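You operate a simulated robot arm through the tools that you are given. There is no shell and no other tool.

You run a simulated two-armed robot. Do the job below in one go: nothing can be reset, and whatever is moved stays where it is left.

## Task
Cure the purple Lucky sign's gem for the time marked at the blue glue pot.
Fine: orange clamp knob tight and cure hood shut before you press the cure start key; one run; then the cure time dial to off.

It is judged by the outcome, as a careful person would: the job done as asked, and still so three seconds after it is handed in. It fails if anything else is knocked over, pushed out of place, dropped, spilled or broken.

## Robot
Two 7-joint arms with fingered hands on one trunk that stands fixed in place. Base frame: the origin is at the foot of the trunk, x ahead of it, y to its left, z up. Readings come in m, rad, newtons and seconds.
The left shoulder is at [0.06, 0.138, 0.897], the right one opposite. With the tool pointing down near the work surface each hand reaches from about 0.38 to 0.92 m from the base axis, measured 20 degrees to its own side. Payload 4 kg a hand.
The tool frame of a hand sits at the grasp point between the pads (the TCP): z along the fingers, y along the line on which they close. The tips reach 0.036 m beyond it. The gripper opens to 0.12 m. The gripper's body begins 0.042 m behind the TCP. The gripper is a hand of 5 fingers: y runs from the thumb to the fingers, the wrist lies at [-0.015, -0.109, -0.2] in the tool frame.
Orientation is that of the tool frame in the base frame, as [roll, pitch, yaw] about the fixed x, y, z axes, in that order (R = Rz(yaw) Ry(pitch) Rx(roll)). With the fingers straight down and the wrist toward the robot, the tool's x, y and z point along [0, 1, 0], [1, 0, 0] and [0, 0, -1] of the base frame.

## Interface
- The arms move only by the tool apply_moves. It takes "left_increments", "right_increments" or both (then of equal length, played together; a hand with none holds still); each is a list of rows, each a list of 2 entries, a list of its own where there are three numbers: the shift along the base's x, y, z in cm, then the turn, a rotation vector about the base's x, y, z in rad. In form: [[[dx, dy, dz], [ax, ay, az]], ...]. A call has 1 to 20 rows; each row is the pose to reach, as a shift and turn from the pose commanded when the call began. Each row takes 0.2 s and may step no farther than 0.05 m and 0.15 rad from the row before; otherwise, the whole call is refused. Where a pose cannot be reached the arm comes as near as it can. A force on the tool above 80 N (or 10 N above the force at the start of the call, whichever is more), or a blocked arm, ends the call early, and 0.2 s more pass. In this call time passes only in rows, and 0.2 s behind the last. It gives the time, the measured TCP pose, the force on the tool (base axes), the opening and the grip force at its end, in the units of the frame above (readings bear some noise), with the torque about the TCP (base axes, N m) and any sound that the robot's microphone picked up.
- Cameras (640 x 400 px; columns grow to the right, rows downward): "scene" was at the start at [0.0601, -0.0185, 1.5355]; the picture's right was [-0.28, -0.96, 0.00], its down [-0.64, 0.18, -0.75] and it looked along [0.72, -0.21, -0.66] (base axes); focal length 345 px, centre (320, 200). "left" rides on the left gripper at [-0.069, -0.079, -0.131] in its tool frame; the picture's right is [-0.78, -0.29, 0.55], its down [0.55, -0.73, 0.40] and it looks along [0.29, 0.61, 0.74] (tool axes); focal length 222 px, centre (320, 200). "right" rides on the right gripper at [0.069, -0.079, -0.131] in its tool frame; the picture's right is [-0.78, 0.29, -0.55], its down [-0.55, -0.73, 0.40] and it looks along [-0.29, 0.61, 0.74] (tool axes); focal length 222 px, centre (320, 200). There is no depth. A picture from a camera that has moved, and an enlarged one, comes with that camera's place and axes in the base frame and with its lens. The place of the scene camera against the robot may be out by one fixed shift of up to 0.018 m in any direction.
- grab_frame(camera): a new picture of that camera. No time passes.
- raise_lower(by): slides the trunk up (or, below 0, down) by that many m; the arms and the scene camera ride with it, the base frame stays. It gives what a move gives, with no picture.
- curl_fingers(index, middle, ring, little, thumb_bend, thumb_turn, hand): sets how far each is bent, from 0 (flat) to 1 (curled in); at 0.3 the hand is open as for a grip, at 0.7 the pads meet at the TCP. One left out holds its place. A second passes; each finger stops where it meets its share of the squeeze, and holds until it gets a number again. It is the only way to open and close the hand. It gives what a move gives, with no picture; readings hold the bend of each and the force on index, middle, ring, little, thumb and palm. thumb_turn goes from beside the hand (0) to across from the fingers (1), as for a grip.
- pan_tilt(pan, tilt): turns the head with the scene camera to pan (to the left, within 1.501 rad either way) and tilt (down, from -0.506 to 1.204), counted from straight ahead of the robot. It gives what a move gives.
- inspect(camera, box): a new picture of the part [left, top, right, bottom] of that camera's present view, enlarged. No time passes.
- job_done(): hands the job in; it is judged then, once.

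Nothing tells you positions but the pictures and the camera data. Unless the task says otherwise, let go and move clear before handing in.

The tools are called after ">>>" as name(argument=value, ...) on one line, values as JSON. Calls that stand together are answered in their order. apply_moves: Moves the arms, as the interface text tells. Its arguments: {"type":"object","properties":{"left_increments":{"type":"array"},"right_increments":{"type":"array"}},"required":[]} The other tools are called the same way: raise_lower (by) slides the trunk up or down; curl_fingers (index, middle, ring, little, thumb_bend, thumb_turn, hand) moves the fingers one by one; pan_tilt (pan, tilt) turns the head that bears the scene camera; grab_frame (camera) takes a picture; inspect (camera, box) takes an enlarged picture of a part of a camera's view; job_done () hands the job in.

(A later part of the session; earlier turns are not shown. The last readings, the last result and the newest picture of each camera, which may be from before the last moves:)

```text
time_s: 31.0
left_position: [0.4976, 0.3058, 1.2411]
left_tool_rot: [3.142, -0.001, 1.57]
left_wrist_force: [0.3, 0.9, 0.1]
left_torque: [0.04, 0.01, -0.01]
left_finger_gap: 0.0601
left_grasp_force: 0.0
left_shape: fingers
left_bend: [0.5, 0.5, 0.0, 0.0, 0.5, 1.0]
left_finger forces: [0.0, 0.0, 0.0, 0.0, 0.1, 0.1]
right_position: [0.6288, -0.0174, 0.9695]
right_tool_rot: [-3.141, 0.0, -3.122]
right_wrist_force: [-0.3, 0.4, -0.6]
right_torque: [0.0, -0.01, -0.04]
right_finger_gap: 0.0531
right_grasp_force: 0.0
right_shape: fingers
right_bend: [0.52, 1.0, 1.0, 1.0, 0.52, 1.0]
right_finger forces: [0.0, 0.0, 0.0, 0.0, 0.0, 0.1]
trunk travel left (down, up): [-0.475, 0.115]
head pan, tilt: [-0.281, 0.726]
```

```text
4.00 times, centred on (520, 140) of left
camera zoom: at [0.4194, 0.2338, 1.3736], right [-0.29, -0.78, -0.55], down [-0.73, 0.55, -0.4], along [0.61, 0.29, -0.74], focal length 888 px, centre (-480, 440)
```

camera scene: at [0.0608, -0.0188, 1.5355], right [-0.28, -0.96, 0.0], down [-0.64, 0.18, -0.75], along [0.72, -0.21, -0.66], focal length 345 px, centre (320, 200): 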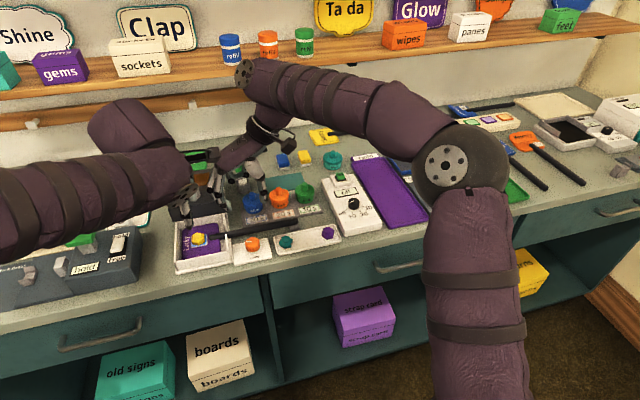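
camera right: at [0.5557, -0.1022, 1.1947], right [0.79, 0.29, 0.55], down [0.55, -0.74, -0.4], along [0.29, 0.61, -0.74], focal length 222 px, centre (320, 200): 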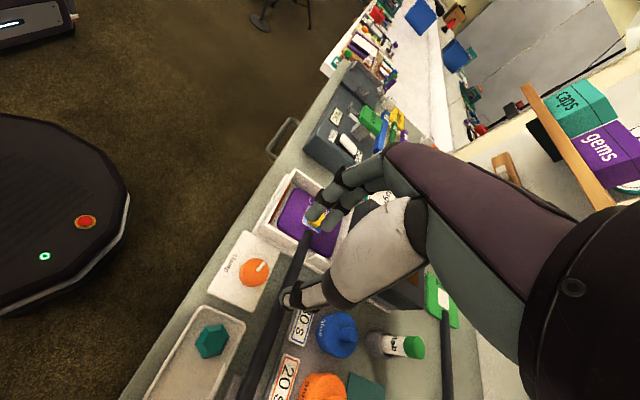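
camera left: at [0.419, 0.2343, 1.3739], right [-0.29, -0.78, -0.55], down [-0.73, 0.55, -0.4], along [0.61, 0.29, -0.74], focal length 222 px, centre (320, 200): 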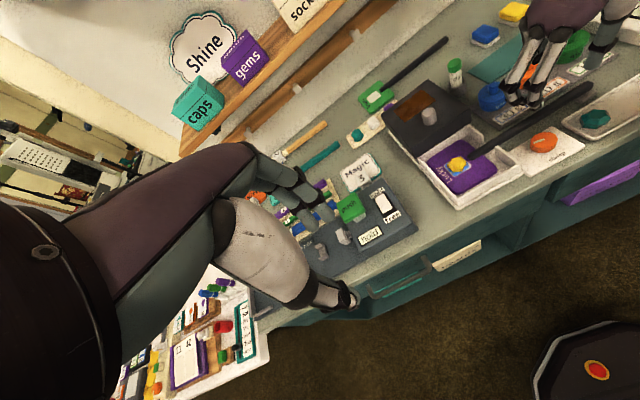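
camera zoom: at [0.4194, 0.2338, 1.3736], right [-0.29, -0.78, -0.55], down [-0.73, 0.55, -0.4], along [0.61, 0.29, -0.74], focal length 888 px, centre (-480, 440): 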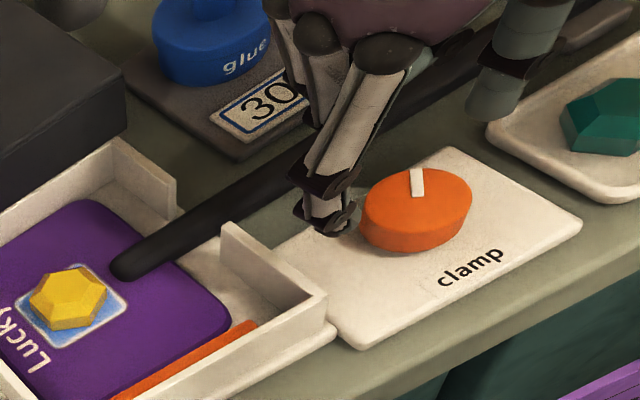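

>>> apply_moves(right_increments=[[[-0.05, -0.03, -1.2], [0, 0, 0]], [[-0.05, -0.05, -2.4], [0, 0, 0]], [[-0.05, -0.05, -3.45], [0, 0, 0]]])

>>> curl_fingers(hand="right", index=0.7, thumb_bend=0.7)

>>> apply_moves(right_increments=[[[0, -0.06, 0], [0, 0, -0.1]], [[-0.01, -0.1, 0], [0, 0, -0.2]], [[-0.03, -0.15, 0], [0, 0, -0.3]]])

>>> inspect(camera="right", box=[200, 150, 440, 350])

>>> inspect(camera="left", box=[440, 90, 600, 190])

```text
time_s: 31.8
left_position: [0.4986, 0.3048, 1.2404]
left_tool_rot: [-3.141, 0.0, 1.571]
left_wrist_force: [1.0, -0.9, -0.4]
left_torque: [0.02, 0.02, 0.03]
left_finger_gap: 0.0602
left_grasp_force: 0.0
left_shape: fingers
left_bend: [0.5, 0.5, 0.0, 0.0, 0.5, 1.0]
left_finger forces: [0.0, 0.0, 0.1, 0.0, 0.1, 0.0]
right_position: [0.6286, -0.0189, 0.937]
right_tool_rot: [-3.141, -0.001, -3.123]
right_wrist_force: [-0.2, -0.8, 1.1]
right_torque: [-0.01, 0.03, 0.01]
right_finger_gap: 0.053
right_grasp_force: 0.0
right_shape: fingers
right_bend: [0.52, 1.0, 1.0, 1.0, 0.52, 1.0]
right_finger forces: [0.1, 0.1, 0.0, 0.0, 0.0, 0.0]
trunk travel left (down, up): [-0.475, 0.115]
head pan, tilt: [-0.281, 0.726]
```

```text
time_s: 32.8
left_position: [0.4986, 0.3047, 1.2419]
left_tool_rot: [3.14, 0.0, 1.571]
left_wrist_force: [0.1, 0.5, 0.1]
left_torque: [0.01, 0.01, 0.0]
left_finger_gap: 0.0602
left_grasp_force: 0.0
left_shape: fingers
left_bend: [0.5, 0.5, 0.0, 0.0, 0.5, 1.0]
left_finger forces: [0.0, 0.0, 0.0, 0.0, 0.0, 0.0]
right_position: [0.6267, -0.0187, 0.9352]
right_tool_rot: [3.141, 0.001, -3.122]
right_wrist_force: [-0.9, -0.6, -1.8]
right_torque: [0.04, 0.03, 0.03]
right_finger_gap: 0.0275
right_grasp_force: 9.0
right_shape: fingers
right_bend: [0.62, 1.0, 1.0, 1.0, 0.64, 1.0]
right_finger forces: [8.4, 0.1, 0.0, 0.0, 8.4, 0.1]
trunk travel left (down, up): [-0.475, 0.115]
head pan, tilt: [-0.281, 0.726]
```

```text
time_s: 33.6
left_position: [0.4978, 0.3051, 1.2428]
left_tool_rot: [3.141, 0.0, 1.57]
left_wrist_force: [-0.6, 0.0, 0.3]
left_torque: [-0.01, -0.03, 0.0]
left_finger_gap: 0.06
left_grasp_force: 0.0
left_shape: fingers
left_bend: [0.5, 0.5, 0.0, 0.0, 0.5, 1.0]
left_finger forces: [0.0, 0.0, 0.0, 0.0, 0.0, 0.1]
right_position: [0.628, -0.0199, 0.9348]
right_tool_rot: [-3.141, -0.002, 2.859]
right_wrist_force: [-1.5, 0.3, -1.7]
right_torque: [0.08, 0.03, 0.02]
right_finger_gap: 0.0275
right_grasp_force: 8.4
right_shape: fingers
right_bend: [0.62, 1.0, 1.0, 1.0, 0.64, 1.0]
right_finger forces: [8.4, 0.0, 0.0, 0.1, 8.3, 0.0]
trunk travel left (down, up): [-0.475, 0.115]
head pan, tilt: [-0.281, 0.726]
```

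```text
2.00 times, centred on (320, 250) of right
camera zoom: at [0.5395, -0.0776, 1.0655], right [0.84, 0.06, 0.55], down [0.32, -0.86, -0.4], along [0.45, 0.51, -0.74], focal length 444 px, centre (320, 100)
```

zoom: 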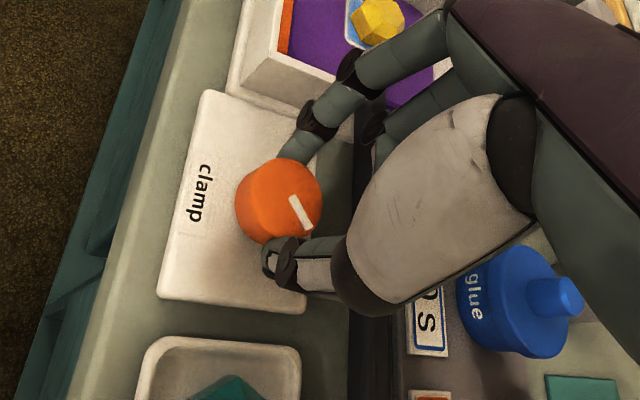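

```text
4.00 times, centred on (520, 140) of left
camera zoom: at [0.4194, 0.2339, 1.3736], right [-0.29, -0.78, -0.55], down [-0.73, 0.55, -0.4], along [0.61, 0.29, -0.74], focal length 888 px, centre (-480, 440)
```

zoom: 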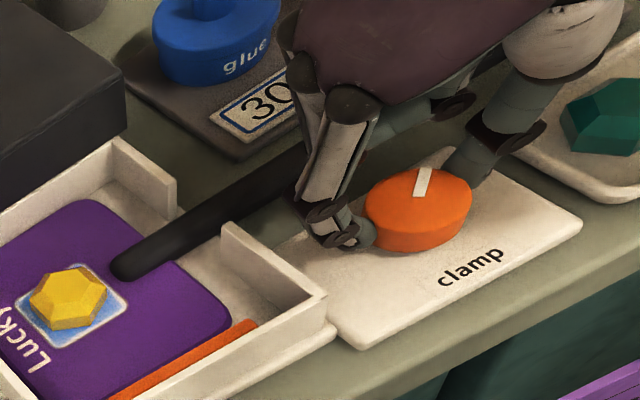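

The knob still follows and the bar is closing on the sign's edge. I'll continue this stroke.

>>> apply_moves(right_increments=[[[-0.02, -0.05, 0], [0, 0, -0.1]], [[-0.05, -0.1, 0], [0, 0, -0.2]], [[-0.08, -0.14, 0], [0, 0, -0.3]], [[-0.11, -0.18, 0], [0, 0, -0.4]]])

>>> inspect(camera="right", box=[200, 150, 440, 350])

>>> inspect(camera="left", box=[440, 90, 600, 190])

```text
time_s: 34.6
left_position: [0.4992, 0.3062, 1.2414]
left_tool_rot: [-3.141, 0.001, 1.57]
left_wrist_force: [-0.7, 0.6, -0.7]
left_torque: [0.01, -0.02, -0.02]
left_finger_gap: 0.0601
left_grasp_force: 0.0
left_shape: fingers
left_bend: [0.5, 0.5, 0.0, 0.0, 0.5, 1.0]
left_finger forces: [0.0, 0.0, 0.1, 0.1, 0.0, 0.0]
right_position: [0.6282, -0.022, 0.9361]
right_tool_rot: [-3.141, 0.001, 2.458]
right_wrist_force: [-1.8, -0.2, -2.4]
right_torque: [0.09, 0.02, 0.02]
right_finger_gap: 0.0275
right_grasp_force: 8.5
right_shape: fingers
right_bend: [0.63, 1.0, 1.0, 1.0, 0.64, 1.0]
right_finger forces: [8.2, 0.1, 0.1, 0.0, 8.4, 0.1]
trunk travel left (down, up): [-0.475, 0.115]
head pan, tilt: [-0.281, 0.726]
```

```text
2.00 times, centred on (320, 250) of right
camera zoom: at [0.5238, -0.0406, 1.0656], right [0.79, -0.27, 0.55], down [-0.04, -0.92, -0.4], along [0.61, 0.29, -0.74], focal length 444 px, centre (320, 100)
```

zoom: 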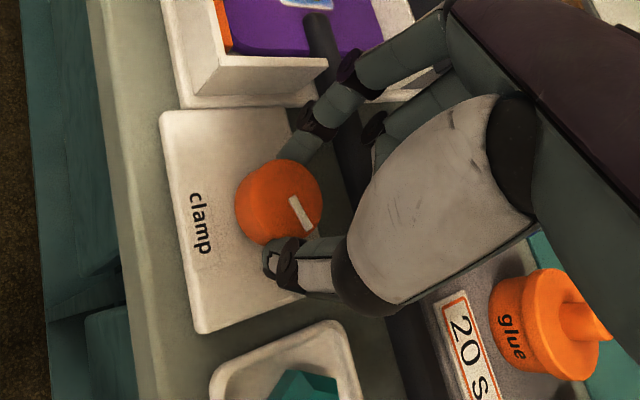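

```text
4.00 times, centred on (520, 140) of left
camera zoom: at [0.4194, 0.234, 1.3736], right [-0.29, -0.79, -0.55], down [-0.73, 0.55, -0.4], along [0.61, 0.29, -0.74], focal length 888 px, centre (-480, 440)
```

zoom: 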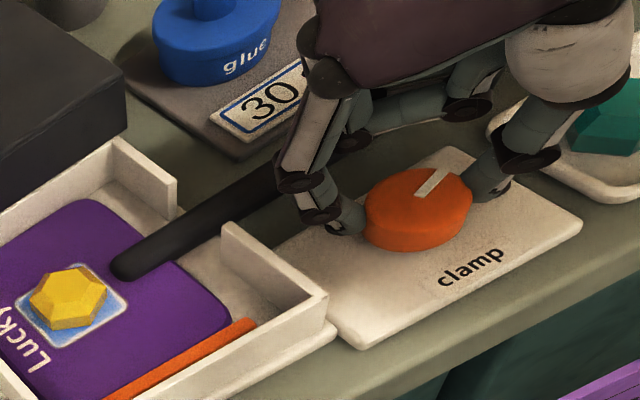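

>>> apply_moves(right_increments=[[[-0.03, -0.03, 0], [0, 0, -0.1]], [[-0.07, -0.06, 0], [0, 0, -0.2]], [[-0.11, -0.09, 0], [0, 0, -0.3]], [[-0.14, -0.11, 0], [0, 0, -0.4]]])

>>> inspect(camera="right", box=[200, 150, 440, 350])

>>> inspect(camera="left", box=[440, 90, 600, 190])

```text
time_s: 35.6
left_position: [0.5004, 0.3046, 1.2415]
left_tool_rot: [-3.141, 0.0, 1.571]
left_wrist_force: [0.2, 0.5, 0.3]
left_torque: [-0.03, -0.01, -0.01]
left_finger_gap: 0.0601
left_grasp_force: 0.1
left_shape: fingers
left_bend: [0.5, 0.5, 0.0, 0.0, 0.5, 1.0]
left_finger forces: [0.0, 0.0, 0.0, 0.0, 0.0, 0.1]
right_position: [0.627, -0.0227, 0.9369]
right_tool_rot: [-3.141, 0.0, 2.059]
right_wrist_force: [-0.3, -0.3, -4.0]
right_torque: [0.03, -0.05, 0.15]
right_finger_gap: 0.0268
right_grasp_force: 8.2
right_shape: fingers
right_bend: [0.63, 1.0, 1.0, 1.0, 0.64, 1.0]
right_finger forces: [7.5, 0.0, 0.0, 0.1, 8.7, 0.0]
trunk travel left (down, up): [-0.475, 0.115]
head pan, tilt: [-0.281, 0.726]
```

```text
2.00 times, centred on (320, 250) of right
camera zoom: at [0.5239, 0.0004, 1.0654], right [0.63, -0.56, 0.55], down [-0.39, -0.83, -0.4], along [0.68, 0.03, -0.74], focal length 444 px, centre (320, 100)
```

zoom: 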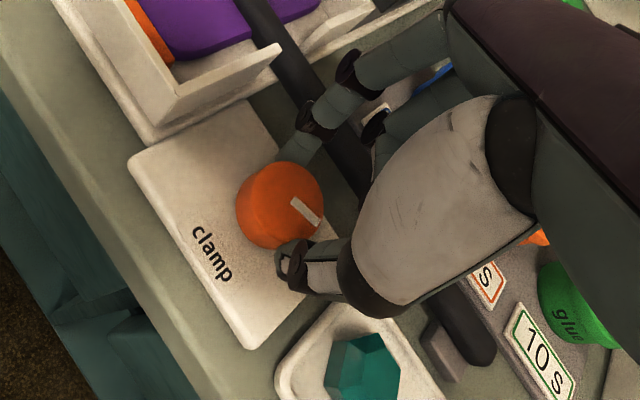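

```text
4.00 times, centred on (520, 140) of left
camera zoom: at [0.4197, 0.234, 1.3735], right [-0.29, -0.79, -0.55], down [-0.74, 0.55, -0.4], along [0.61, 0.29, -0.74], focal length 888 px, centre (-480, 440)
```

zoom: 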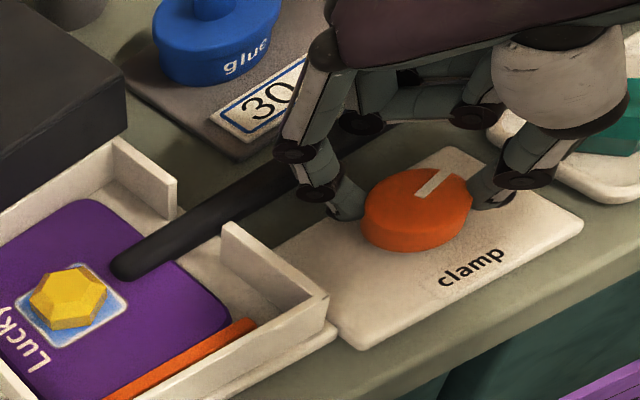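

The torque has risen to 0.15 Nm, the mark no longer follows the fingers and the bar looks to be against the sign. To be sure it's really tight, I'll re-grip with index, middle and thumb for more torque.

>>> curl_fingers(hand="right", index=0.58, thumb_bend=0.56)

>>> apply_moves(right_increments=[[[0, 0, 1.5], [0, 0, 0]], [[0, 0, 3.5], [0, 0, 0]], [[0, 0, 4], [0, 0, 0.14]], [[0.0, 0.05, 4], [0, 0, 0.28]], [[0.0, 0.1, 4], [0, 0, 0.42]], [[0.0, 0.15, 4], [0, 0, 0.56]], [[0.0, 0.2, 4], [0, 0, 0.7]], [[-0.1, 0.25, 4], [0, 0, 0.84]], [[-0.2, 0.35, 4], [0, 0, 0.98]], [[-0.3, 0.42, 4], [0, 0, 1.05]]])

>>> inspect(camera="scene", box=[190, 190, 300, 270])

>>> inspect(camera="left", box=[440, 120, 530, 185])

>>> curl_fingers(hand="right", index=0.52, middle=0.52, thumb_bend=0.52)

>>> inspect(camera="right", box=[200, 150, 440, 350])

>>> inspect(camera="left", box=[440, 90, 600, 190])

```text
time_s: 36.6
left_position: [0.4993, 0.3055, 1.2425]
left_tool_rot: [-3.141, -0.001, 1.571]
left_wrist_force: [0.5, 0.7, 0.7]
left_torque: [-0.04, 0.0, 0.03]
left_finger_gap: 0.0602
left_grasp_force: 0.0
left_shape: fingers
left_bend: [0.5, 0.5, 0.0, 0.0, 0.5, 1.0]
left_finger forces: [0.0, 0.1, 0.1, 0.0, 0.1, 0.1]
right_position: [0.6258, -0.0225, 0.9369]
right_tool_rot: [-3.141, 0.0, 2.063]
right_wrist_force: [-0.1, 0.3, -0.3]
right_torque: [0.0, -0.03, 0.02]
right_finger_gap: 0.04
right_grasp_force: 0.0
right_shape: fingers
right_bend: [0.57, 1.0, 1.0, 1.0, 0.56, 1.0]
right_finger forces: [0.0, 0.0, 0.0, 0.0, 0.0, 0.0]
trunk travel left (down, up): [-0.475, 0.115]
head pan, tilt: [-0.281, 0.726]
```

```text
time_s: 38.8
left_position: [0.499, 0.3052, 1.2417]
left_tool_rot: [3.141, -0.001, 1.571]
left_wrist_force: [-0.5, 0.6, 0.7]
left_torque: [-0.02, 0.01, 0.01]
left_finger_gap: 0.0601
left_grasp_force: 0.0
left_shape: fingers
left_bend: [0.5, 0.5, 0.0, 0.0, 0.5, 1.0]
left_finger forces: [0.0, 0.0, 0.1, 0.0, 0.0, 0.1]
right_position: [0.6218, -0.0184, 0.9753]
right_tool_rot: [3.14, -0.001, 3.112]
right_wrist_force: [0.4, 0.5, 0.3]
right_torque: [-0.01, 0.01, 0.0]
right_finger_gap: 0.0396
right_grasp_force: 0.0
right_shape: fingers
right_bend: [0.57, 1.0, 1.0, 1.0, 0.56, 1.0]
right_finger forces: [0.0, 0.1, 0.1, 0.0, 0.0, 0.0]
trunk travel left (down, up): [-0.475, 0.115]
head pan, tilt: [-0.281, 0.726]
```

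```text
5.00 times, centred on (245, 230) of scene
camera zoom: at [0.0602, -0.0184, 1.5355], right [-0.28, -0.96, 0.0], down [-0.64, 0.18, -0.75], along [0.72, -0.21, -0.66], focal length 1726 px, centre (695, 50)
```

zoom: 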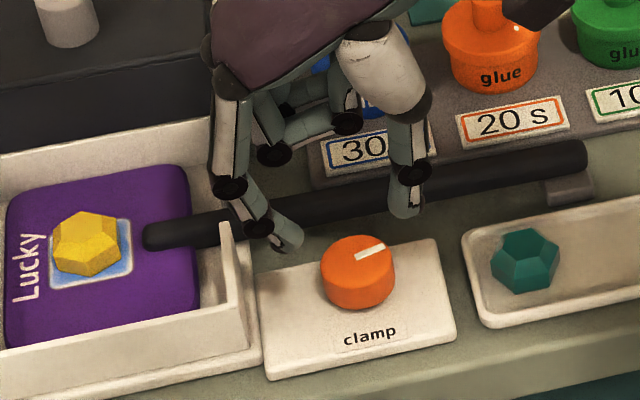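

```text
6.15 times, centred on (485, 152) of left
camera zoom: at [0.4195, 0.2338, 1.3736], right [-0.29, -0.78, -0.55], down [-0.73, 0.55, -0.4], along [0.61, 0.29, -0.74], focal length 1367 px, centre (-695, 492)
```

zoom: 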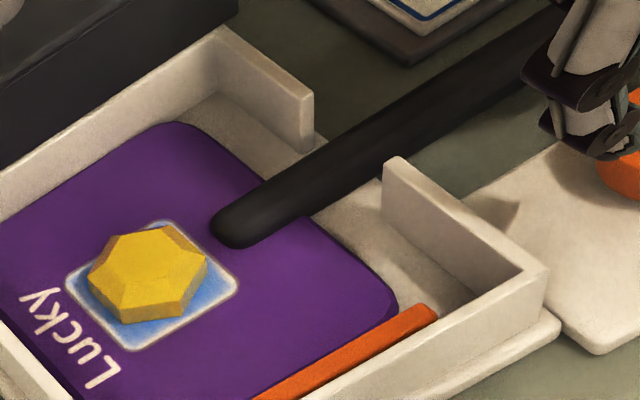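

```text
time_s: 39.8
left_position: [0.499, 0.3055, 1.242]
left_tool_rot: [-3.141, 0.001, 1.571]
left_wrist_force: [-0.1, 0.7, 0.8]
left_torque: [0.04, 0.0, 0.02]
left_finger_gap: 0.0601
left_grasp_force: 0.0
left_shape: fingers
left_bend: [0.5, 0.5, 0.0, 0.0, 0.5, 1.0]
left_finger forces: [0.0, 0.0, 0.0, 0.0, 0.0, 0.1]
right_position: [0.6228, -0.0184, 0.9767]
right_tool_rot: [3.141, 0.0, 3.111]
right_wrist_force: [-0.1, -0.4, 0.0]
right_torque: [0.02, 0.0, 0.02]
right_finger_gap: 0.0532
right_grasp_force: 0.0
right_shape: fingers
right_bend: [0.52, 0.52, 1.0, 1.0, 0.52, 1.0]
right_finger forces: [0.0, 0.1, 0.0, 0.0, 0.0, 0.0]
trunk travel left (down, up): [-0.475, 0.115]
head pan, tilt: [-0.281, 0.726]
```

```text
2.00 times, centred on (320, 250) of right
camera zoom: at [0.5504, -0.0961, 1.1053], right [0.79, 0.27, 0.55], down [0.53, -0.75, -0.4], along [0.31, 0.6, -0.74], focal length 444 px, centre (320, 100)
```

zoom: 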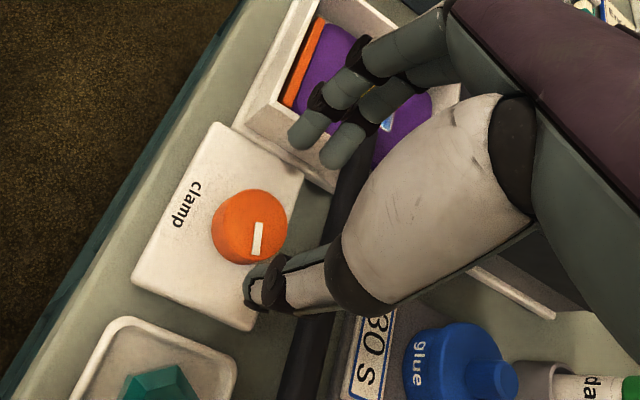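

```text
4.00 times, centred on (520, 140) of left
camera zoom: at [0.4194, 0.2338, 1.3736], right [-0.29, -0.78, -0.55], down [-0.73, 0.55, -0.4], along [0.61, 0.29, -0.74], focal length 888 px, centre (-480, 440)
```

zoom: 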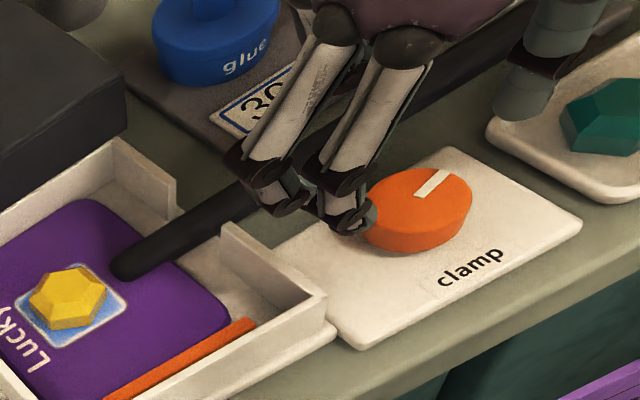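

The bar is now snug along the sign's edge and the mark points right. I'll lower and grip with two fingers plus thumb, and try a bit more clockwise turn to confirm that it's tight.

>>> apply_moves(right_increments=[[[0, 0, -1.5], [0, 0, 0]], [[0, 0, -3], [0, 0, 0]], [[0, 0, -4], [0, 0, 0]]])

>>> curl_fingers(hand="right", index=0.7, middle=0.7, thumb_bend=0.7)

>>> inspect(camera="right", box=[200, 150, 440, 350])

>>> inspect(camera="left", box=[440, 90, 600, 190])

```text
time_s: 40.6
left_position: [0.4958, 0.305, 1.2452]
left_tool_rot: [3.137, -0.001, 1.571]
left_wrist_force: [0.3, -0.1, -0.2]
left_torque: [-0.04, -0.03, 0.03]
left_finger_gap: 0.0601
left_grasp_force: 0.0
left_shape: fingers
left_bend: [0.5, 0.5, 0.0, 0.0, 0.5, 1.0]
left_finger forces: [0.1, 0.1, 0.0, 0.0, 0.1, 0.0]
right_position: [0.6228, -0.0157, 0.945]
right_tool_rot: [3.135, 0.013, 3.11]
right_wrist_force: [-2.2, -3.7, 46.6]
right_torque: [2.3, -0.52, 0.09]
right_finger_gap: 0.0534
right_grasp_force: 23.8
right_shape: fingers
right_bend: [0.52, 0.5, 1.0, 1.0, 0.52, 1.0]
right_finger forces: [0.0, 46.5, 0.0, 0.0, 0.0, 0.0]
trunk travel left (down, up): [-0.475, 0.115]
head pan, tilt: [-0.281, 0.726]
```

```text
time_s: 41.6
left_position: [0.4945, 0.3047, 1.2436]
left_tool_rot: [3.137, 0.0, 1.572]
left_wrist_force: [0.0, 0.3, -0.4]
left_torque: [0.04, 0.01, 0.02]
left_finger_gap: 0.0601
left_grasp_force: 0.0
left_shape: fingers
left_bend: [0.5, 0.5, 0.0, 0.0, 0.5, 1.0]
left_finger forces: [0.0, 0.0, 0.0, 0.0, 0.0, 0.1]
right_position: [0.6216, -0.0176, 0.9433]
right_tool_rot: [3.135, 0.014, 3.111]
right_wrist_force: [-3.6, -1.7, 57.6]
right_torque: [2.9, -0.71, 0.21]
right_finger_gap: 0.0263
right_grasp_force: 36.3
right_shape: fingers
right_bend: [0.65, 0.5, 1.0, 1.0, 0.62, 1.0]
right_finger forces: [6.8, 56.1, 0.0, 0.0, 9.1, 0.0]
trunk travel left (down, up): [-0.475, 0.115]
head pan, tilt: [-0.281, 0.726]
```

```text
2.00 times, centred on (320, 250) of right
camera zoom: at [0.5484, -0.0945, 1.0723], right [0.79, 0.26, 0.56], down [0.53, -0.75, -0.39], along [0.32, 0.61, -0.73], focal length 444 px, centre (320, 100)
```

zoom: 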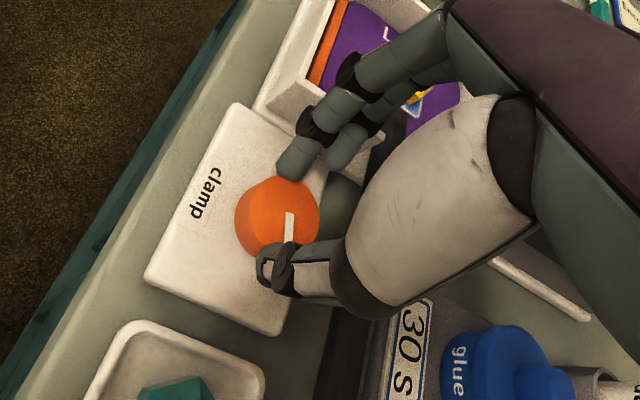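

```text
4.00 times, centred on (520, 140) of left
camera zoom: at [0.4145, 0.2335, 1.3755], right [-0.29, -0.78, -0.55], down [-0.73, 0.55, -0.4], along [0.62, 0.29, -0.73], focal length 888 px, centre (-480, 440)
```

zoom: 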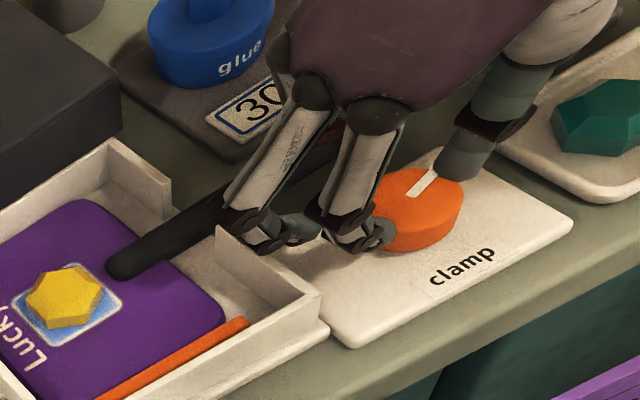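

The middle finger has landed on something again (56 N), so the two-finger grip doesn't fit here. I'll open index and thumb, lift straight up, and check that nothing moved.

>>> apply_moves(right_increments=[[[0, 0, 0.9], [0, 0, 0]]])

>>> curl_fingers(hand="right", index=0.54, thumb_bend=0.54)

>>> apply_moves(right_increments=[[[0, 0, 2], [0, 0, 0]], [[0, 0, 4], [0, 0, 0]], [[0, 0, 7], [0, 0, 0]]])

>>> inspect(camera="left", box=[440, 90, 600, 190])

>>> inspect(camera="scene", box=[160, 165, 300, 280])

>>> inspect(camera="right", box=[200, 150, 440, 350])

```text
time_s: 42.0
left_position: [0.4979, 0.3037, 1.2414]
left_tool_rot: [3.141, -0.001, 1.57]
left_wrist_force: [0.7, 0.3, -0.2]
left_torque: [0.01, -0.01, 0.03]
left_finger_gap: 0.0601
left_grasp_force: 0.1
left_shape: fingers
left_bend: [0.5, 0.5, 0.0, 0.0, 0.5, 1.0]
left_finger forces: [0.1, 0.1, 0.0, 0.0, 0.1, 0.0]
right_position: [0.6197, -0.0219, 0.9411]
right_tool_rot: [-3.136, -0.005, 3.112]
right_wrist_force: [-1.7, -0.3, 17.4]
right_torque: [-0.04, 0.1, 0.0]
right_finger_gap: 0.0263
right_grasp_force: 12.5
right_shape: fingers
right_bend: [0.62, 0.58, 1.0, 1.0, 0.65, 1.0]
right_finger forces: [11.1, 0.0, 0.0, 0.1, 12.9, 0.0]
trunk travel left (down, up): [-0.475, 0.115]
head pan, tilt: [-0.281, 0.726]
```

```text
time_s: 43.0
left_position: [0.4988, 0.3057, 1.2415]
left_tool_rot: [-3.141, 0.0, 1.571]
left_wrist_force: [0.1, -0.6, 0.2]
left_torque: [0.0, -0.01, -0.02]
left_finger_gap: 0.0598
left_grasp_force: 0.1
left_shape: fingers
left_bend: [0.5, 0.5, 0.0, 0.0, 0.5, 1.0]
left_finger forces: [0.0, 0.0, 0.0, 0.0, 0.1, 0.0]
right_position: [0.6228, -0.0192, 0.944]
right_tool_rot: [-3.14, -0.001, 3.11]
right_wrist_force: [0.9, -0.7, -0.1]
right_torque: [-0.02, 0.0, 0.0]
right_finger_gap: 0.0468
right_grasp_force: 0.1
right_shape: fingers
right_bend: [0.54, 0.58, 1.0, 1.0, 0.54, 1.0]
right_finger forces: [0.0, 0.0, 0.0, 0.0, 0.0, 0.0]
trunk travel left (down, up): [-0.475, 0.115]
head pan, tilt: [-0.281, 0.726]
```

```text
time_s: 43.8
left_position: [0.4981, 0.3044, 1.2419]
left_tool_rot: [3.141, 0.0, 1.571]
left_wrist_force: [0.3, 0.2, 0.1]
left_torque: [0.02, 0.01, 0.02]
left_finger_gap: 0.0601
left_grasp_force: 0.0
left_shape: fingers
left_bend: [0.5, 0.5, 0.0, 0.0, 0.5, 1.0]
left_finger forces: [0.1, 0.1, 0.0, 0.0, 0.1, 0.0]
right_position: [0.623, -0.0185, 1.0142]
right_tool_rot: [3.14, -0.001, 3.111]
right_wrist_force: [-0.4, 0.4, -1.1]
right_torque: [-0.01, -0.01, 0.02]
right_finger_gap: 0.0471
right_grasp_force: 0.1
right_shape: fingers
right_bend: [0.54, 0.58, 1.0, 1.0, 0.54, 1.0]
right_finger forces: [0.1, 0.0, 0.0, 0.0, 0.0, 0.0]
trunk travel left (down, up): [-0.475, 0.115]
head pan, tilt: [-0.281, 0.726]
```

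```text
4.00 times, centred on (520, 140) of left
camera zoom: at [0.419, 0.234, 1.3737], right [-0.29, -0.79, -0.55], down [-0.73, 0.55, -0.4], along [0.61, 0.29, -0.74], focal length 888 px, centre (-480, 440)
```

zoom: 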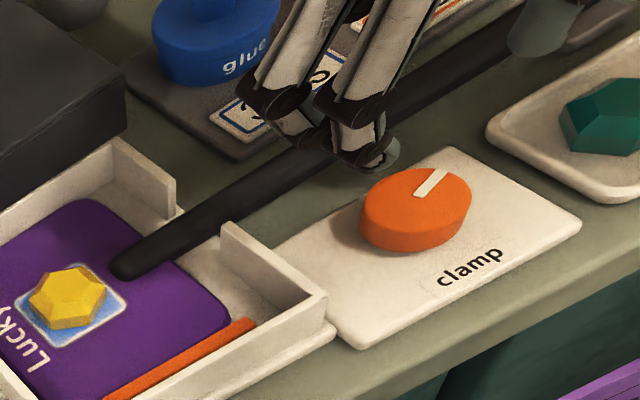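

```text
3.48 times, centred on (230, 222) of scene
camera zoom: at [0.0597, -0.0183, 1.5355], right [-0.28, -0.96, 0.0], down [-0.64, 0.18, -0.75], along [0.72, -0.21, -0.66], focal length 1201 px, centre (633, 122)
```

zoom: 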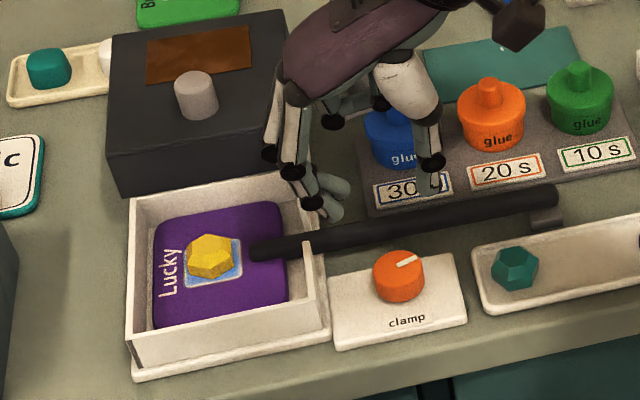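

```text
2.00 times, centred on (320, 250) of right
camera zoom: at [0.5509, -0.0956, 1.1443], right [0.79, 0.27, 0.55], down [0.53, -0.75, -0.4], along [0.3, 0.6, -0.74], focal length 444 px, centre (320, 100)
```

zoom: 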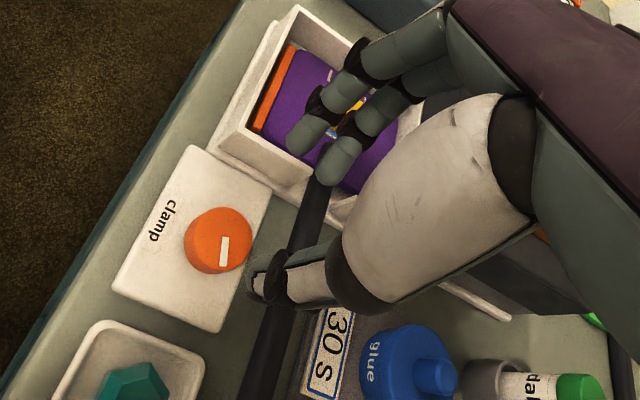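

The sign, stick and tray are exactly where they were. The clamp mark has swung about 150°, from 75° left of straight-ahead to 75° right of it. With the bar on the sign and the torque risen to 0.15 Nm, I take it to be at its stop, so tight. Next the right hand goes clear over toward the dial, and the left hand goes to the hood.

>>> apply_moves(right_increments=[[[0, -1, 3], [0, 0, -0.1]], [[0, -3, 6], [0, 0, -0.24]], [[0, -6, 8], [0, 0, -0.38]], [[0, -9, 9], [0, 0, -0.52]], [[0, -12, 10], [0, 0, -0.66]], [[0, -15, 10], [0, 0, -0.8]], [[0, -18, 10], [0, 0, -0.94]], [[0, -21, 10], [0, 0, -1.08]], [[0, -24, 10], [0, 0, -1.22]], [[0, -26.5, 10], [0, 0, -1.36]], [[0, -28.5, 10], [0, 0, -1.5]], [[0, -28.5, 10], [0, 0, -1.54]]])

>>> grab_frame(camera="right")

>>> grab_frame(camera="scene")

>>> inspect(camera="left", box=[380, 60, 540, 180])

```text
time_s: 46.4
left_position: [0.4989, 0.3048, 1.2426]
left_tool_rot: [-3.141, 0.0, 1.573]
left_wrist_force: [-0.4, -0.6, 0.5]
left_torque: [-0.01, -0.03, 0.01]
left_finger_gap: 0.06
left_grasp_force: 0.0
left_shape: fingers
left_bend: [0.5, 0.5, 0.0, 0.0, 0.5, 1.0]
left_finger forces: [0.0, 0.0, 0.0, 0.0, 0.0, 0.0]
right_position: [0.6234, -0.3042, 1.1147]
right_tool_rot: [3.141, 0.001, 1.569]
right_wrist_force: [-0.9, 0.1, -0.6]
right_torque: [-0.01, 0.01, 0.02]
right_finger_gap: 0.0474
right_grasp_force: 0.0
right_shape: fingers
right_bend: [0.54, 0.58, 1.0, 1.0, 0.54, 1.0]
right_finger forces: [0.0, 0.0, 0.0, 0.1, 0.0, 0.0]
trunk travel left (down, up): [-0.475, 0.115]
head pan, tilt: [-0.281, 0.726]
```

```text
taken
camera right: at [0.545, -0.2353, 1.2443], right [0.29, -0.79, 0.55], down [-0.74, -0.55, -0.4], along [0.61, -0.29, -0.74], focal length 222 px, centre (320, 200)
```

right: 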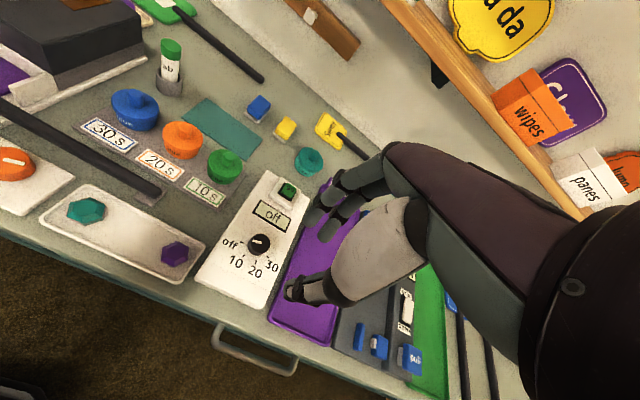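

```text
taken
camera scene: at [0.0601, -0.0183, 1.5355], right [-0.28, -0.96, 0.0], down [-0.64, 0.18, -0.75], along [0.72, -0.21, -0.66], focal length 345 px, centre (320, 200)
```

scene: 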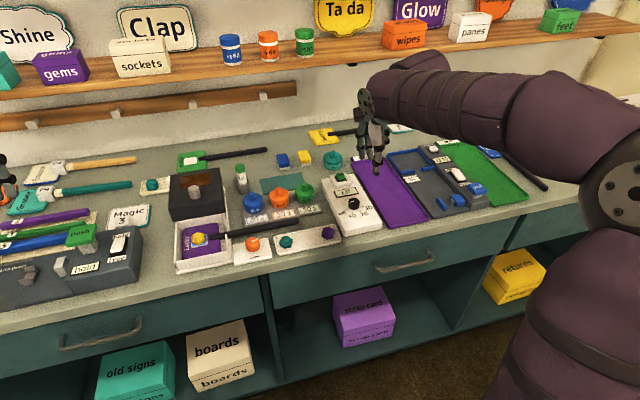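

```text
3.33 times, centred on (460, 120) of left
camera zoom: at [0.4194, 0.234, 1.3736], right [-0.29, -0.78, -0.55], down [-0.73, 0.55, -0.4], along [0.61, 0.29, -0.74], focal length 740 px, centre (-147, 467)
```

zoom: 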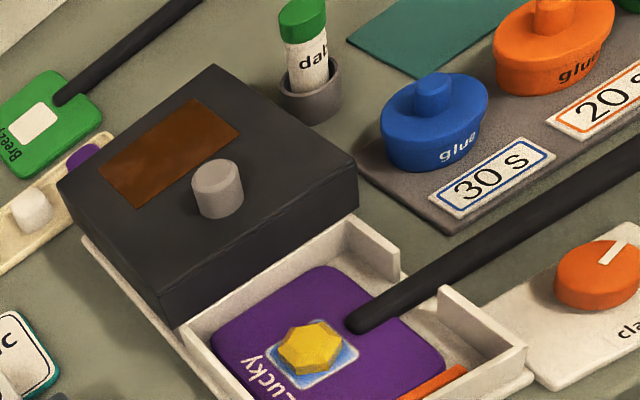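

The hood's knob top is confirmed at about (0.763, 0.093, 0.988), and the hood top is near 0.964. I'll set the left hand for a three-finger pinch with ring and little curled, and bring it to hover above that knob.

>>> curl_fingers(hand="left", index=0.5, middle=0.5, ring=1, little=1, thumb_bend=0.5, thumb_turn=1)

>>> apply_moves(left_increments=[[[3, -2.4, -1], [0, 0, 0]], [[6, -4.8, -2], [0, 0, 0]], [[9, -7.2, -4], [0, 0, 0]], [[12, -9.6, -6], [0, 0, 0]], [[15, -12, -8], [0, 0, 0]], [[18, -14.4, -10], [0, 0, 0]], [[21, -16.8, -12], [0, 0, 0]], [[24, -19, -14], [0, 0, 0]], [[26.4, -21.2, -16], [0, 0, 0]]])

>>> inspect(camera="left", box=[200, 150, 440, 350])

>>> inspect(camera="scene", box=[120, 100, 300, 280])

```text
time_s: 47.4
left_position: [0.4986, 0.3045, 1.2417]
left_tool_rot: [3.141, 0.0, 1.571]
left_wrist_force: [0.4, 0.0, 0.6]
left_torque: [-0.02, 0.01, 0.02]
left_finger_gap: 0.0599
left_grasp_force: 0.1
left_shape: fingers
left_bend: [0.5, 0.5, 1.0, 1.0, 0.5, 1.0]
left_finger forces: [0.0, 0.1, 0.0, 0.0, 0.0, 0.0]
right_position: [0.6249, -0.3049, 1.115]
right_tool_rot: [-3.14, 0.0, 1.571]
right_wrist_force: [0.9, -0.5, -0.4]
right_torque: [-0.04, -0.02, 0.0]
right_finger_gap: 0.0473
right_grasp_force: 0.1
right_shape: fingers
right_bend: [0.54, 0.58, 1.0, 1.0, 0.54, 1.0]
right_finger forces: [0.0, 0.1, 0.0, 0.0, 0.1, 0.0]
trunk travel left (down, up): [-0.475, 0.115]
head pan, tilt: [-0.281, 0.726]
```

```text
time_s: 49.4
left_position: [0.7658, 0.0916, 1.0819]
left_tool_rot: [3.142, 0.0, 1.57]
left_wrist_force: [0.9, -0.4, 0.3]
left_torque: [-0.01, -0.03, 0.0]
left_finger_gap: 0.0599
left_grasp_force: 0.0
left_shape: fingers
left_bend: [0.5, 0.5, 1.0, 1.0, 0.5, 1.0]
left_finger forces: [0.0, 0.1, 0.0, 0.0, 0.0, 0.1]
right_position: [0.6246, -0.3042, 1.1148]
right_tool_rot: [-3.14, 0.0, 1.569]
right_wrist_force: [0.4, -0.2, -0.4]
right_torque: [0.04, 0.01, -0.01]
right_finger_gap: 0.047
right_grasp_force: 0.0
right_shape: fingers
right_bend: [0.54, 0.58, 1.0, 1.0, 0.54, 1.0]
right_finger forces: [0.0, 0.0, 0.1, 0.1, 0.0, 0.1]
trunk travel left (down, up): [-0.475, 0.115]
head pan, tilt: [-0.281, 0.726]
```

```text
2.00 times, centred on (320, 250) of left
camera zoom: at [0.6852, 0.0197, 1.2134], right [-0.29, -0.78, -0.55], down [-0.74, 0.55, -0.4], along [0.61, 0.29, -0.74], focal length 444 px, centre (320, 100)
```

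zoom: 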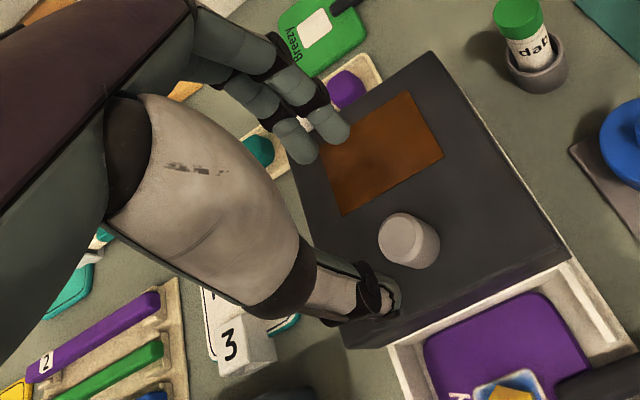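

```text
2.22 times, centred on (210, 190) of scene
camera zoom: at [0.061, -0.0191, 1.5354], right [-0.28, -0.96, 0.0], down [-0.64, 0.18, -0.75], along [0.72, -0.21, -0.66], focal length 767 px, centre (564, 222)
```

zoom: 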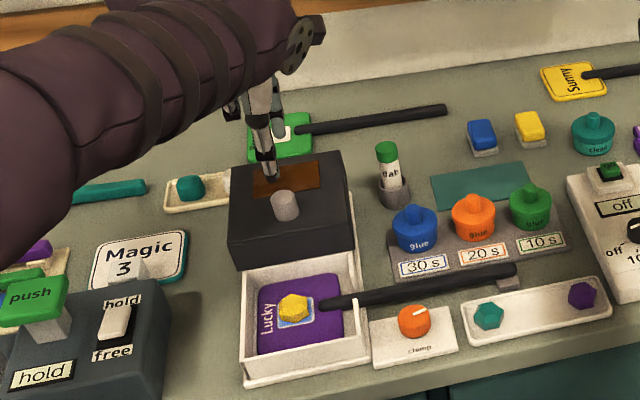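

The hand is centred over the hood's knob within a few millimetres. I'll correct by 3 mm and come down so the tips straddle the knob above the hood's top.

>>> apply_moves(left_increments=[[[-0.2, 0.2, -1.5], [0, 0, 0]], [[-0.3, 0.3, -3], [0, 0, 0]], [[-0.3, 0.3, -4.5], [0, 0, 0]], [[-0.3, 0.3, -5.7], [0, 0, 0]]])

>>> inspect(camera="left", box=[200, 150, 440, 350])

>>> inspect(camera="scene", box=[150, 140, 260, 220])

```text
time_s: 50.4
left_position: [0.7602, 0.096, 1.0226]
left_tool_rot: [3.141, 0.0, 1.571]
left_wrist_force: [0.3, -0.2, 0.6]
left_torque: [-0.02, -0.02, 0.03]
left_finger_gap: 0.0598
left_grasp_force: 0.1
left_shape: fingers
left_bend: [0.5, 0.5, 1.0, 1.0, 0.5, 1.0]
left_finger forces: [0.0, 0.1, 0.1, 0.0, 0.0, 0.0]
right_position: [0.6235, -0.3056, 1.1152]
right_tool_rot: [-3.142, -0.001, 1.569]
right_wrist_force: [-0.3, 0.2, -0.1]
right_torque: [-0.01, -0.03, -0.03]
right_finger_gap: 0.047
right_grasp_force: 0.1
right_shape: fingers
right_bend: [0.54, 0.58, 1.0, 1.0, 0.54, 1.0]
right_finger forces: [0.0, 0.0, 0.0, 0.1, 0.0, 0.0]
trunk travel left (down, up): [-0.475, 0.115]
head pan, tilt: [-0.281, 0.726]
```

```text
2.00 times, centred on (320, 250) of left
camera zoom: at [0.6811, 0.0252, 1.1559], right [-0.29, -0.78, -0.55], down [-0.73, 0.55, -0.4], along [0.61, 0.29, -0.74], focal length 444 px, centre (320, 100)
```

zoom: 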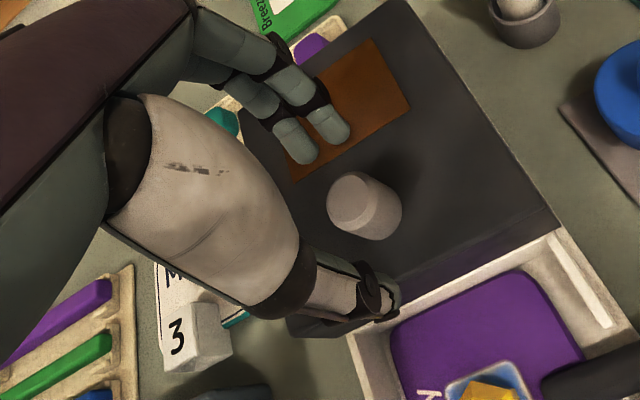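

```text
5.00 times, centred on (205, 180) of scene
camera zoom: at [0.0603, -0.0185, 1.5355], right [-0.28, -0.96, 0.0], down [-0.64, 0.18, -0.75], along [0.72, -0.21, -0.66], focal length 1726 px, centre (895, 300)
```

zoom: 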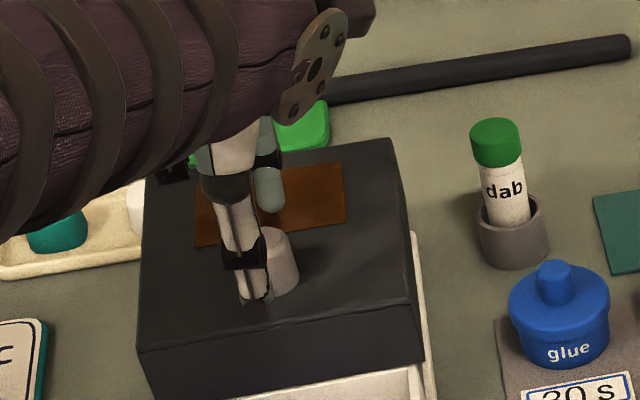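

The knob is between thumb and fingers, slightly to the right of the finger pair's middle. I'll shift 5 mm right and 2 mm forward, lower another 6 mm, then close.

>>> apply_moves(left_increments=[[[0.1, -0.25, -0.2], [0, 0, 0]], [[0.2, -0.5, -0.6], [0, 0, 0]]])

>>> curl_fingers(hand="left", index=0.7, middle=0.7, thumb_bend=0.7)

>>> inspect(camera="left", box=[200, 150, 440, 350])

>>> inspect(camera="scene", box=[150, 140, 260, 220])

```text
time_s: 51.0
left_position: [0.7625, 0.0912, 1.0191]
left_tool_rot: [3.142, 0.001, 1.571]
left_wrist_force: [0.0, -0.5, 1.0]
left_torque: [-0.01, 0.0, -0.01]
left_finger_gap: 0.0602
left_grasp_force: 0.0
left_shape: fingers
left_bend: [0.5, 0.5, 1.0, 1.0, 0.5, 1.0]
left_finger forces: [0.1, 0.0, 0.0, 0.1, 0.0, 0.0]
right_position: [0.6238, -0.3045, 1.1142]
right_tool_rot: [3.141, 0.003, 1.572]
right_wrist_force: [0.2, -0.3, -0.8]
right_torque: [0.0, 0.05, -0.01]
right_finger_gap: 0.0472
right_grasp_force: 0.1
right_shape: fingers
right_bend: [0.54, 0.58, 1.0, 1.0, 0.54, 1.0]
right_finger forces: [0.0, 0.0, 0.0, 0.0, 0.0, 0.0]
trunk travel left (down, up): [-0.475, 0.115]
head pan, tilt: [-0.281, 0.726]
```

```text
time_s: 52.0
left_position: [0.7633, 0.0916, 1.0189]
left_tool_rot: [3.14, 0.0, 1.57]
left_wrist_force: [0.7, 0.1, -1.5]
left_torque: [0.0, 0.01, 0.0]
left_finger_gap: 0.0183
left_grasp_force: 8.6
left_shape: fingers
left_bend: [0.66, 0.66, 1.0, 1.0, 0.65, 1.0]
left_finger forces: [3.5, 4.5, 0.1, 0.0, 7.9, 0.0]
right_position: [0.624, -0.3042, 1.1137]
right_tool_rot: [-3.141, 0.001, 1.571]
right_wrist_force: [0.1, 0.2, 0.2]
right_torque: [-0.01, 0.01, 0.0]
right_finger_gap: 0.0474
right_grasp_force: 0.0
right_shape: fingers
right_bend: [0.54, 0.58, 1.0, 1.0, 0.54, 1.0]
right_finger forces: [0.0, 0.0, 0.0, 0.1, 0.1, 0.0]
trunk travel left (down, up): [-0.475, 0.115]
head pan, tilt: [-0.281, 0.726]
```

```text
2.00 times, centred on (320, 250) of left
camera zoom: at [0.6829, 0.0206, 1.1505], right [-0.29, -0.78, -0.55], down [-0.74, 0.55, -0.4], along [0.61, 0.29, -0.74], focal length 444 px, centre (320, 100)
```

zoom: 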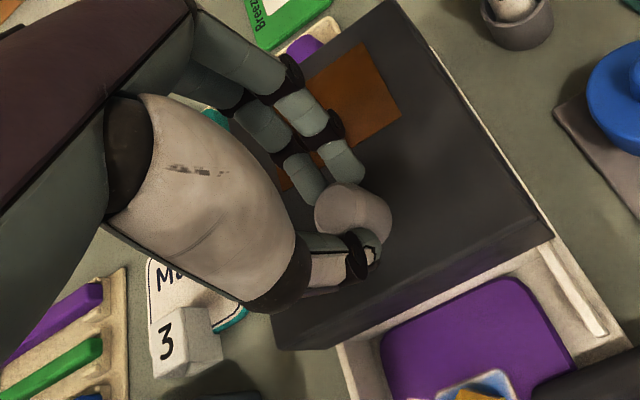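

```text
5.00 times, centred on (205, 180) of scene
camera zoom: at [0.0604, -0.0185, 1.5355], right [-0.28, -0.96, 0.0], down [-0.64, 0.18, -0.75], along [0.72, -0.21, -0.66], focal length 1726 px, centre (895, 300)
```

zoom: 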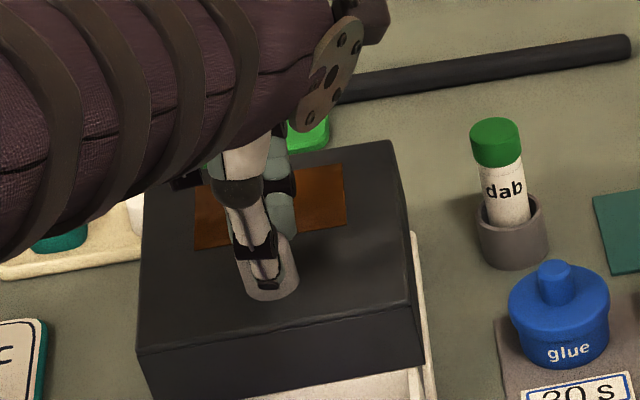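

The hood knob is gripped. I'll pull 1 cm toward the robot first, to see whether the hood slides.

>>> apply_moves(left_increments=[[[-0.5, 0, 0], [0, 0, 0]], [[-1, 0, 0], [0, 0, 0]]])

>>> inspect(camera="scene", box=[150, 150, 260, 280])

>>> grab_frame(camera="left")

```text
time_s: 52.6
left_position: [0.7523, 0.0907, 1.0194]
left_tool_rot: [3.141, -0.001, 1.571]
left_wrist_force: [0.5, 0.1, -1.1]
left_torque: [0.03, 0.01, 0.02]
left_finger_gap: 0.0183
left_grasp_force: 7.7
left_shape: fingers
left_bend: [0.66, 0.66, 1.0, 1.0, 0.65, 1.0]
left_finger forces: [3.5, 4.8, 0.0, 0.1, 8.0, 0.1]
right_position: [0.6241, -0.3041, 1.1145]
right_tool_rot: [-3.141, 0.0, 1.572]
right_wrist_force: [-0.3, -0.2, 0.6]
right_torque: [0.01, 0.02, 0.02]
right_finger_gap: 0.0474
right_grasp_force: 0.0
right_shape: fingers
right_bend: [0.54, 0.58, 1.0, 1.0, 0.54, 1.0]
right_finger forces: [0.0, 0.0, 0.0, 0.1, 0.0, 0.0]
trunk travel left (down, up): [-0.475, 0.115]
head pan, tilt: [-0.281, 0.726]
```

```text
3.08 times, centred on (205, 215) of scene
camera zoom: at [0.0602, -0.0184, 1.5355], right [-0.28, -0.96, 0.0], down [-0.64, 0.18, -0.75], along [0.72, -0.21, -0.66], focal length 1062 px, centre (674, 154)
```

zoom: 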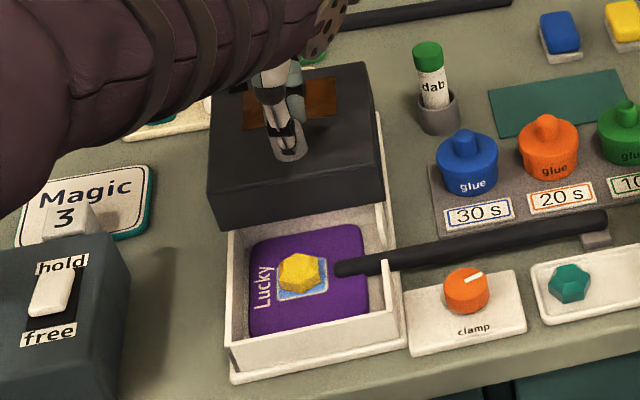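

```text
taken
camera left: at [0.6736, 0.0203, 1.1505], right [-0.29, -0.78, -0.55], down [-0.74, 0.55, -0.4], along [0.61, 0.29, -0.74], focal length 222 px, centre (320, 200)
```

left: 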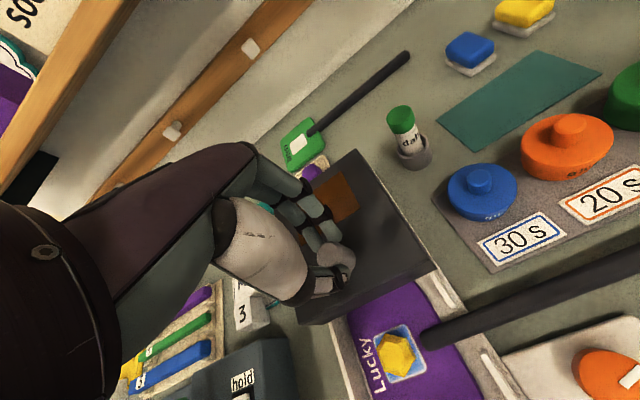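

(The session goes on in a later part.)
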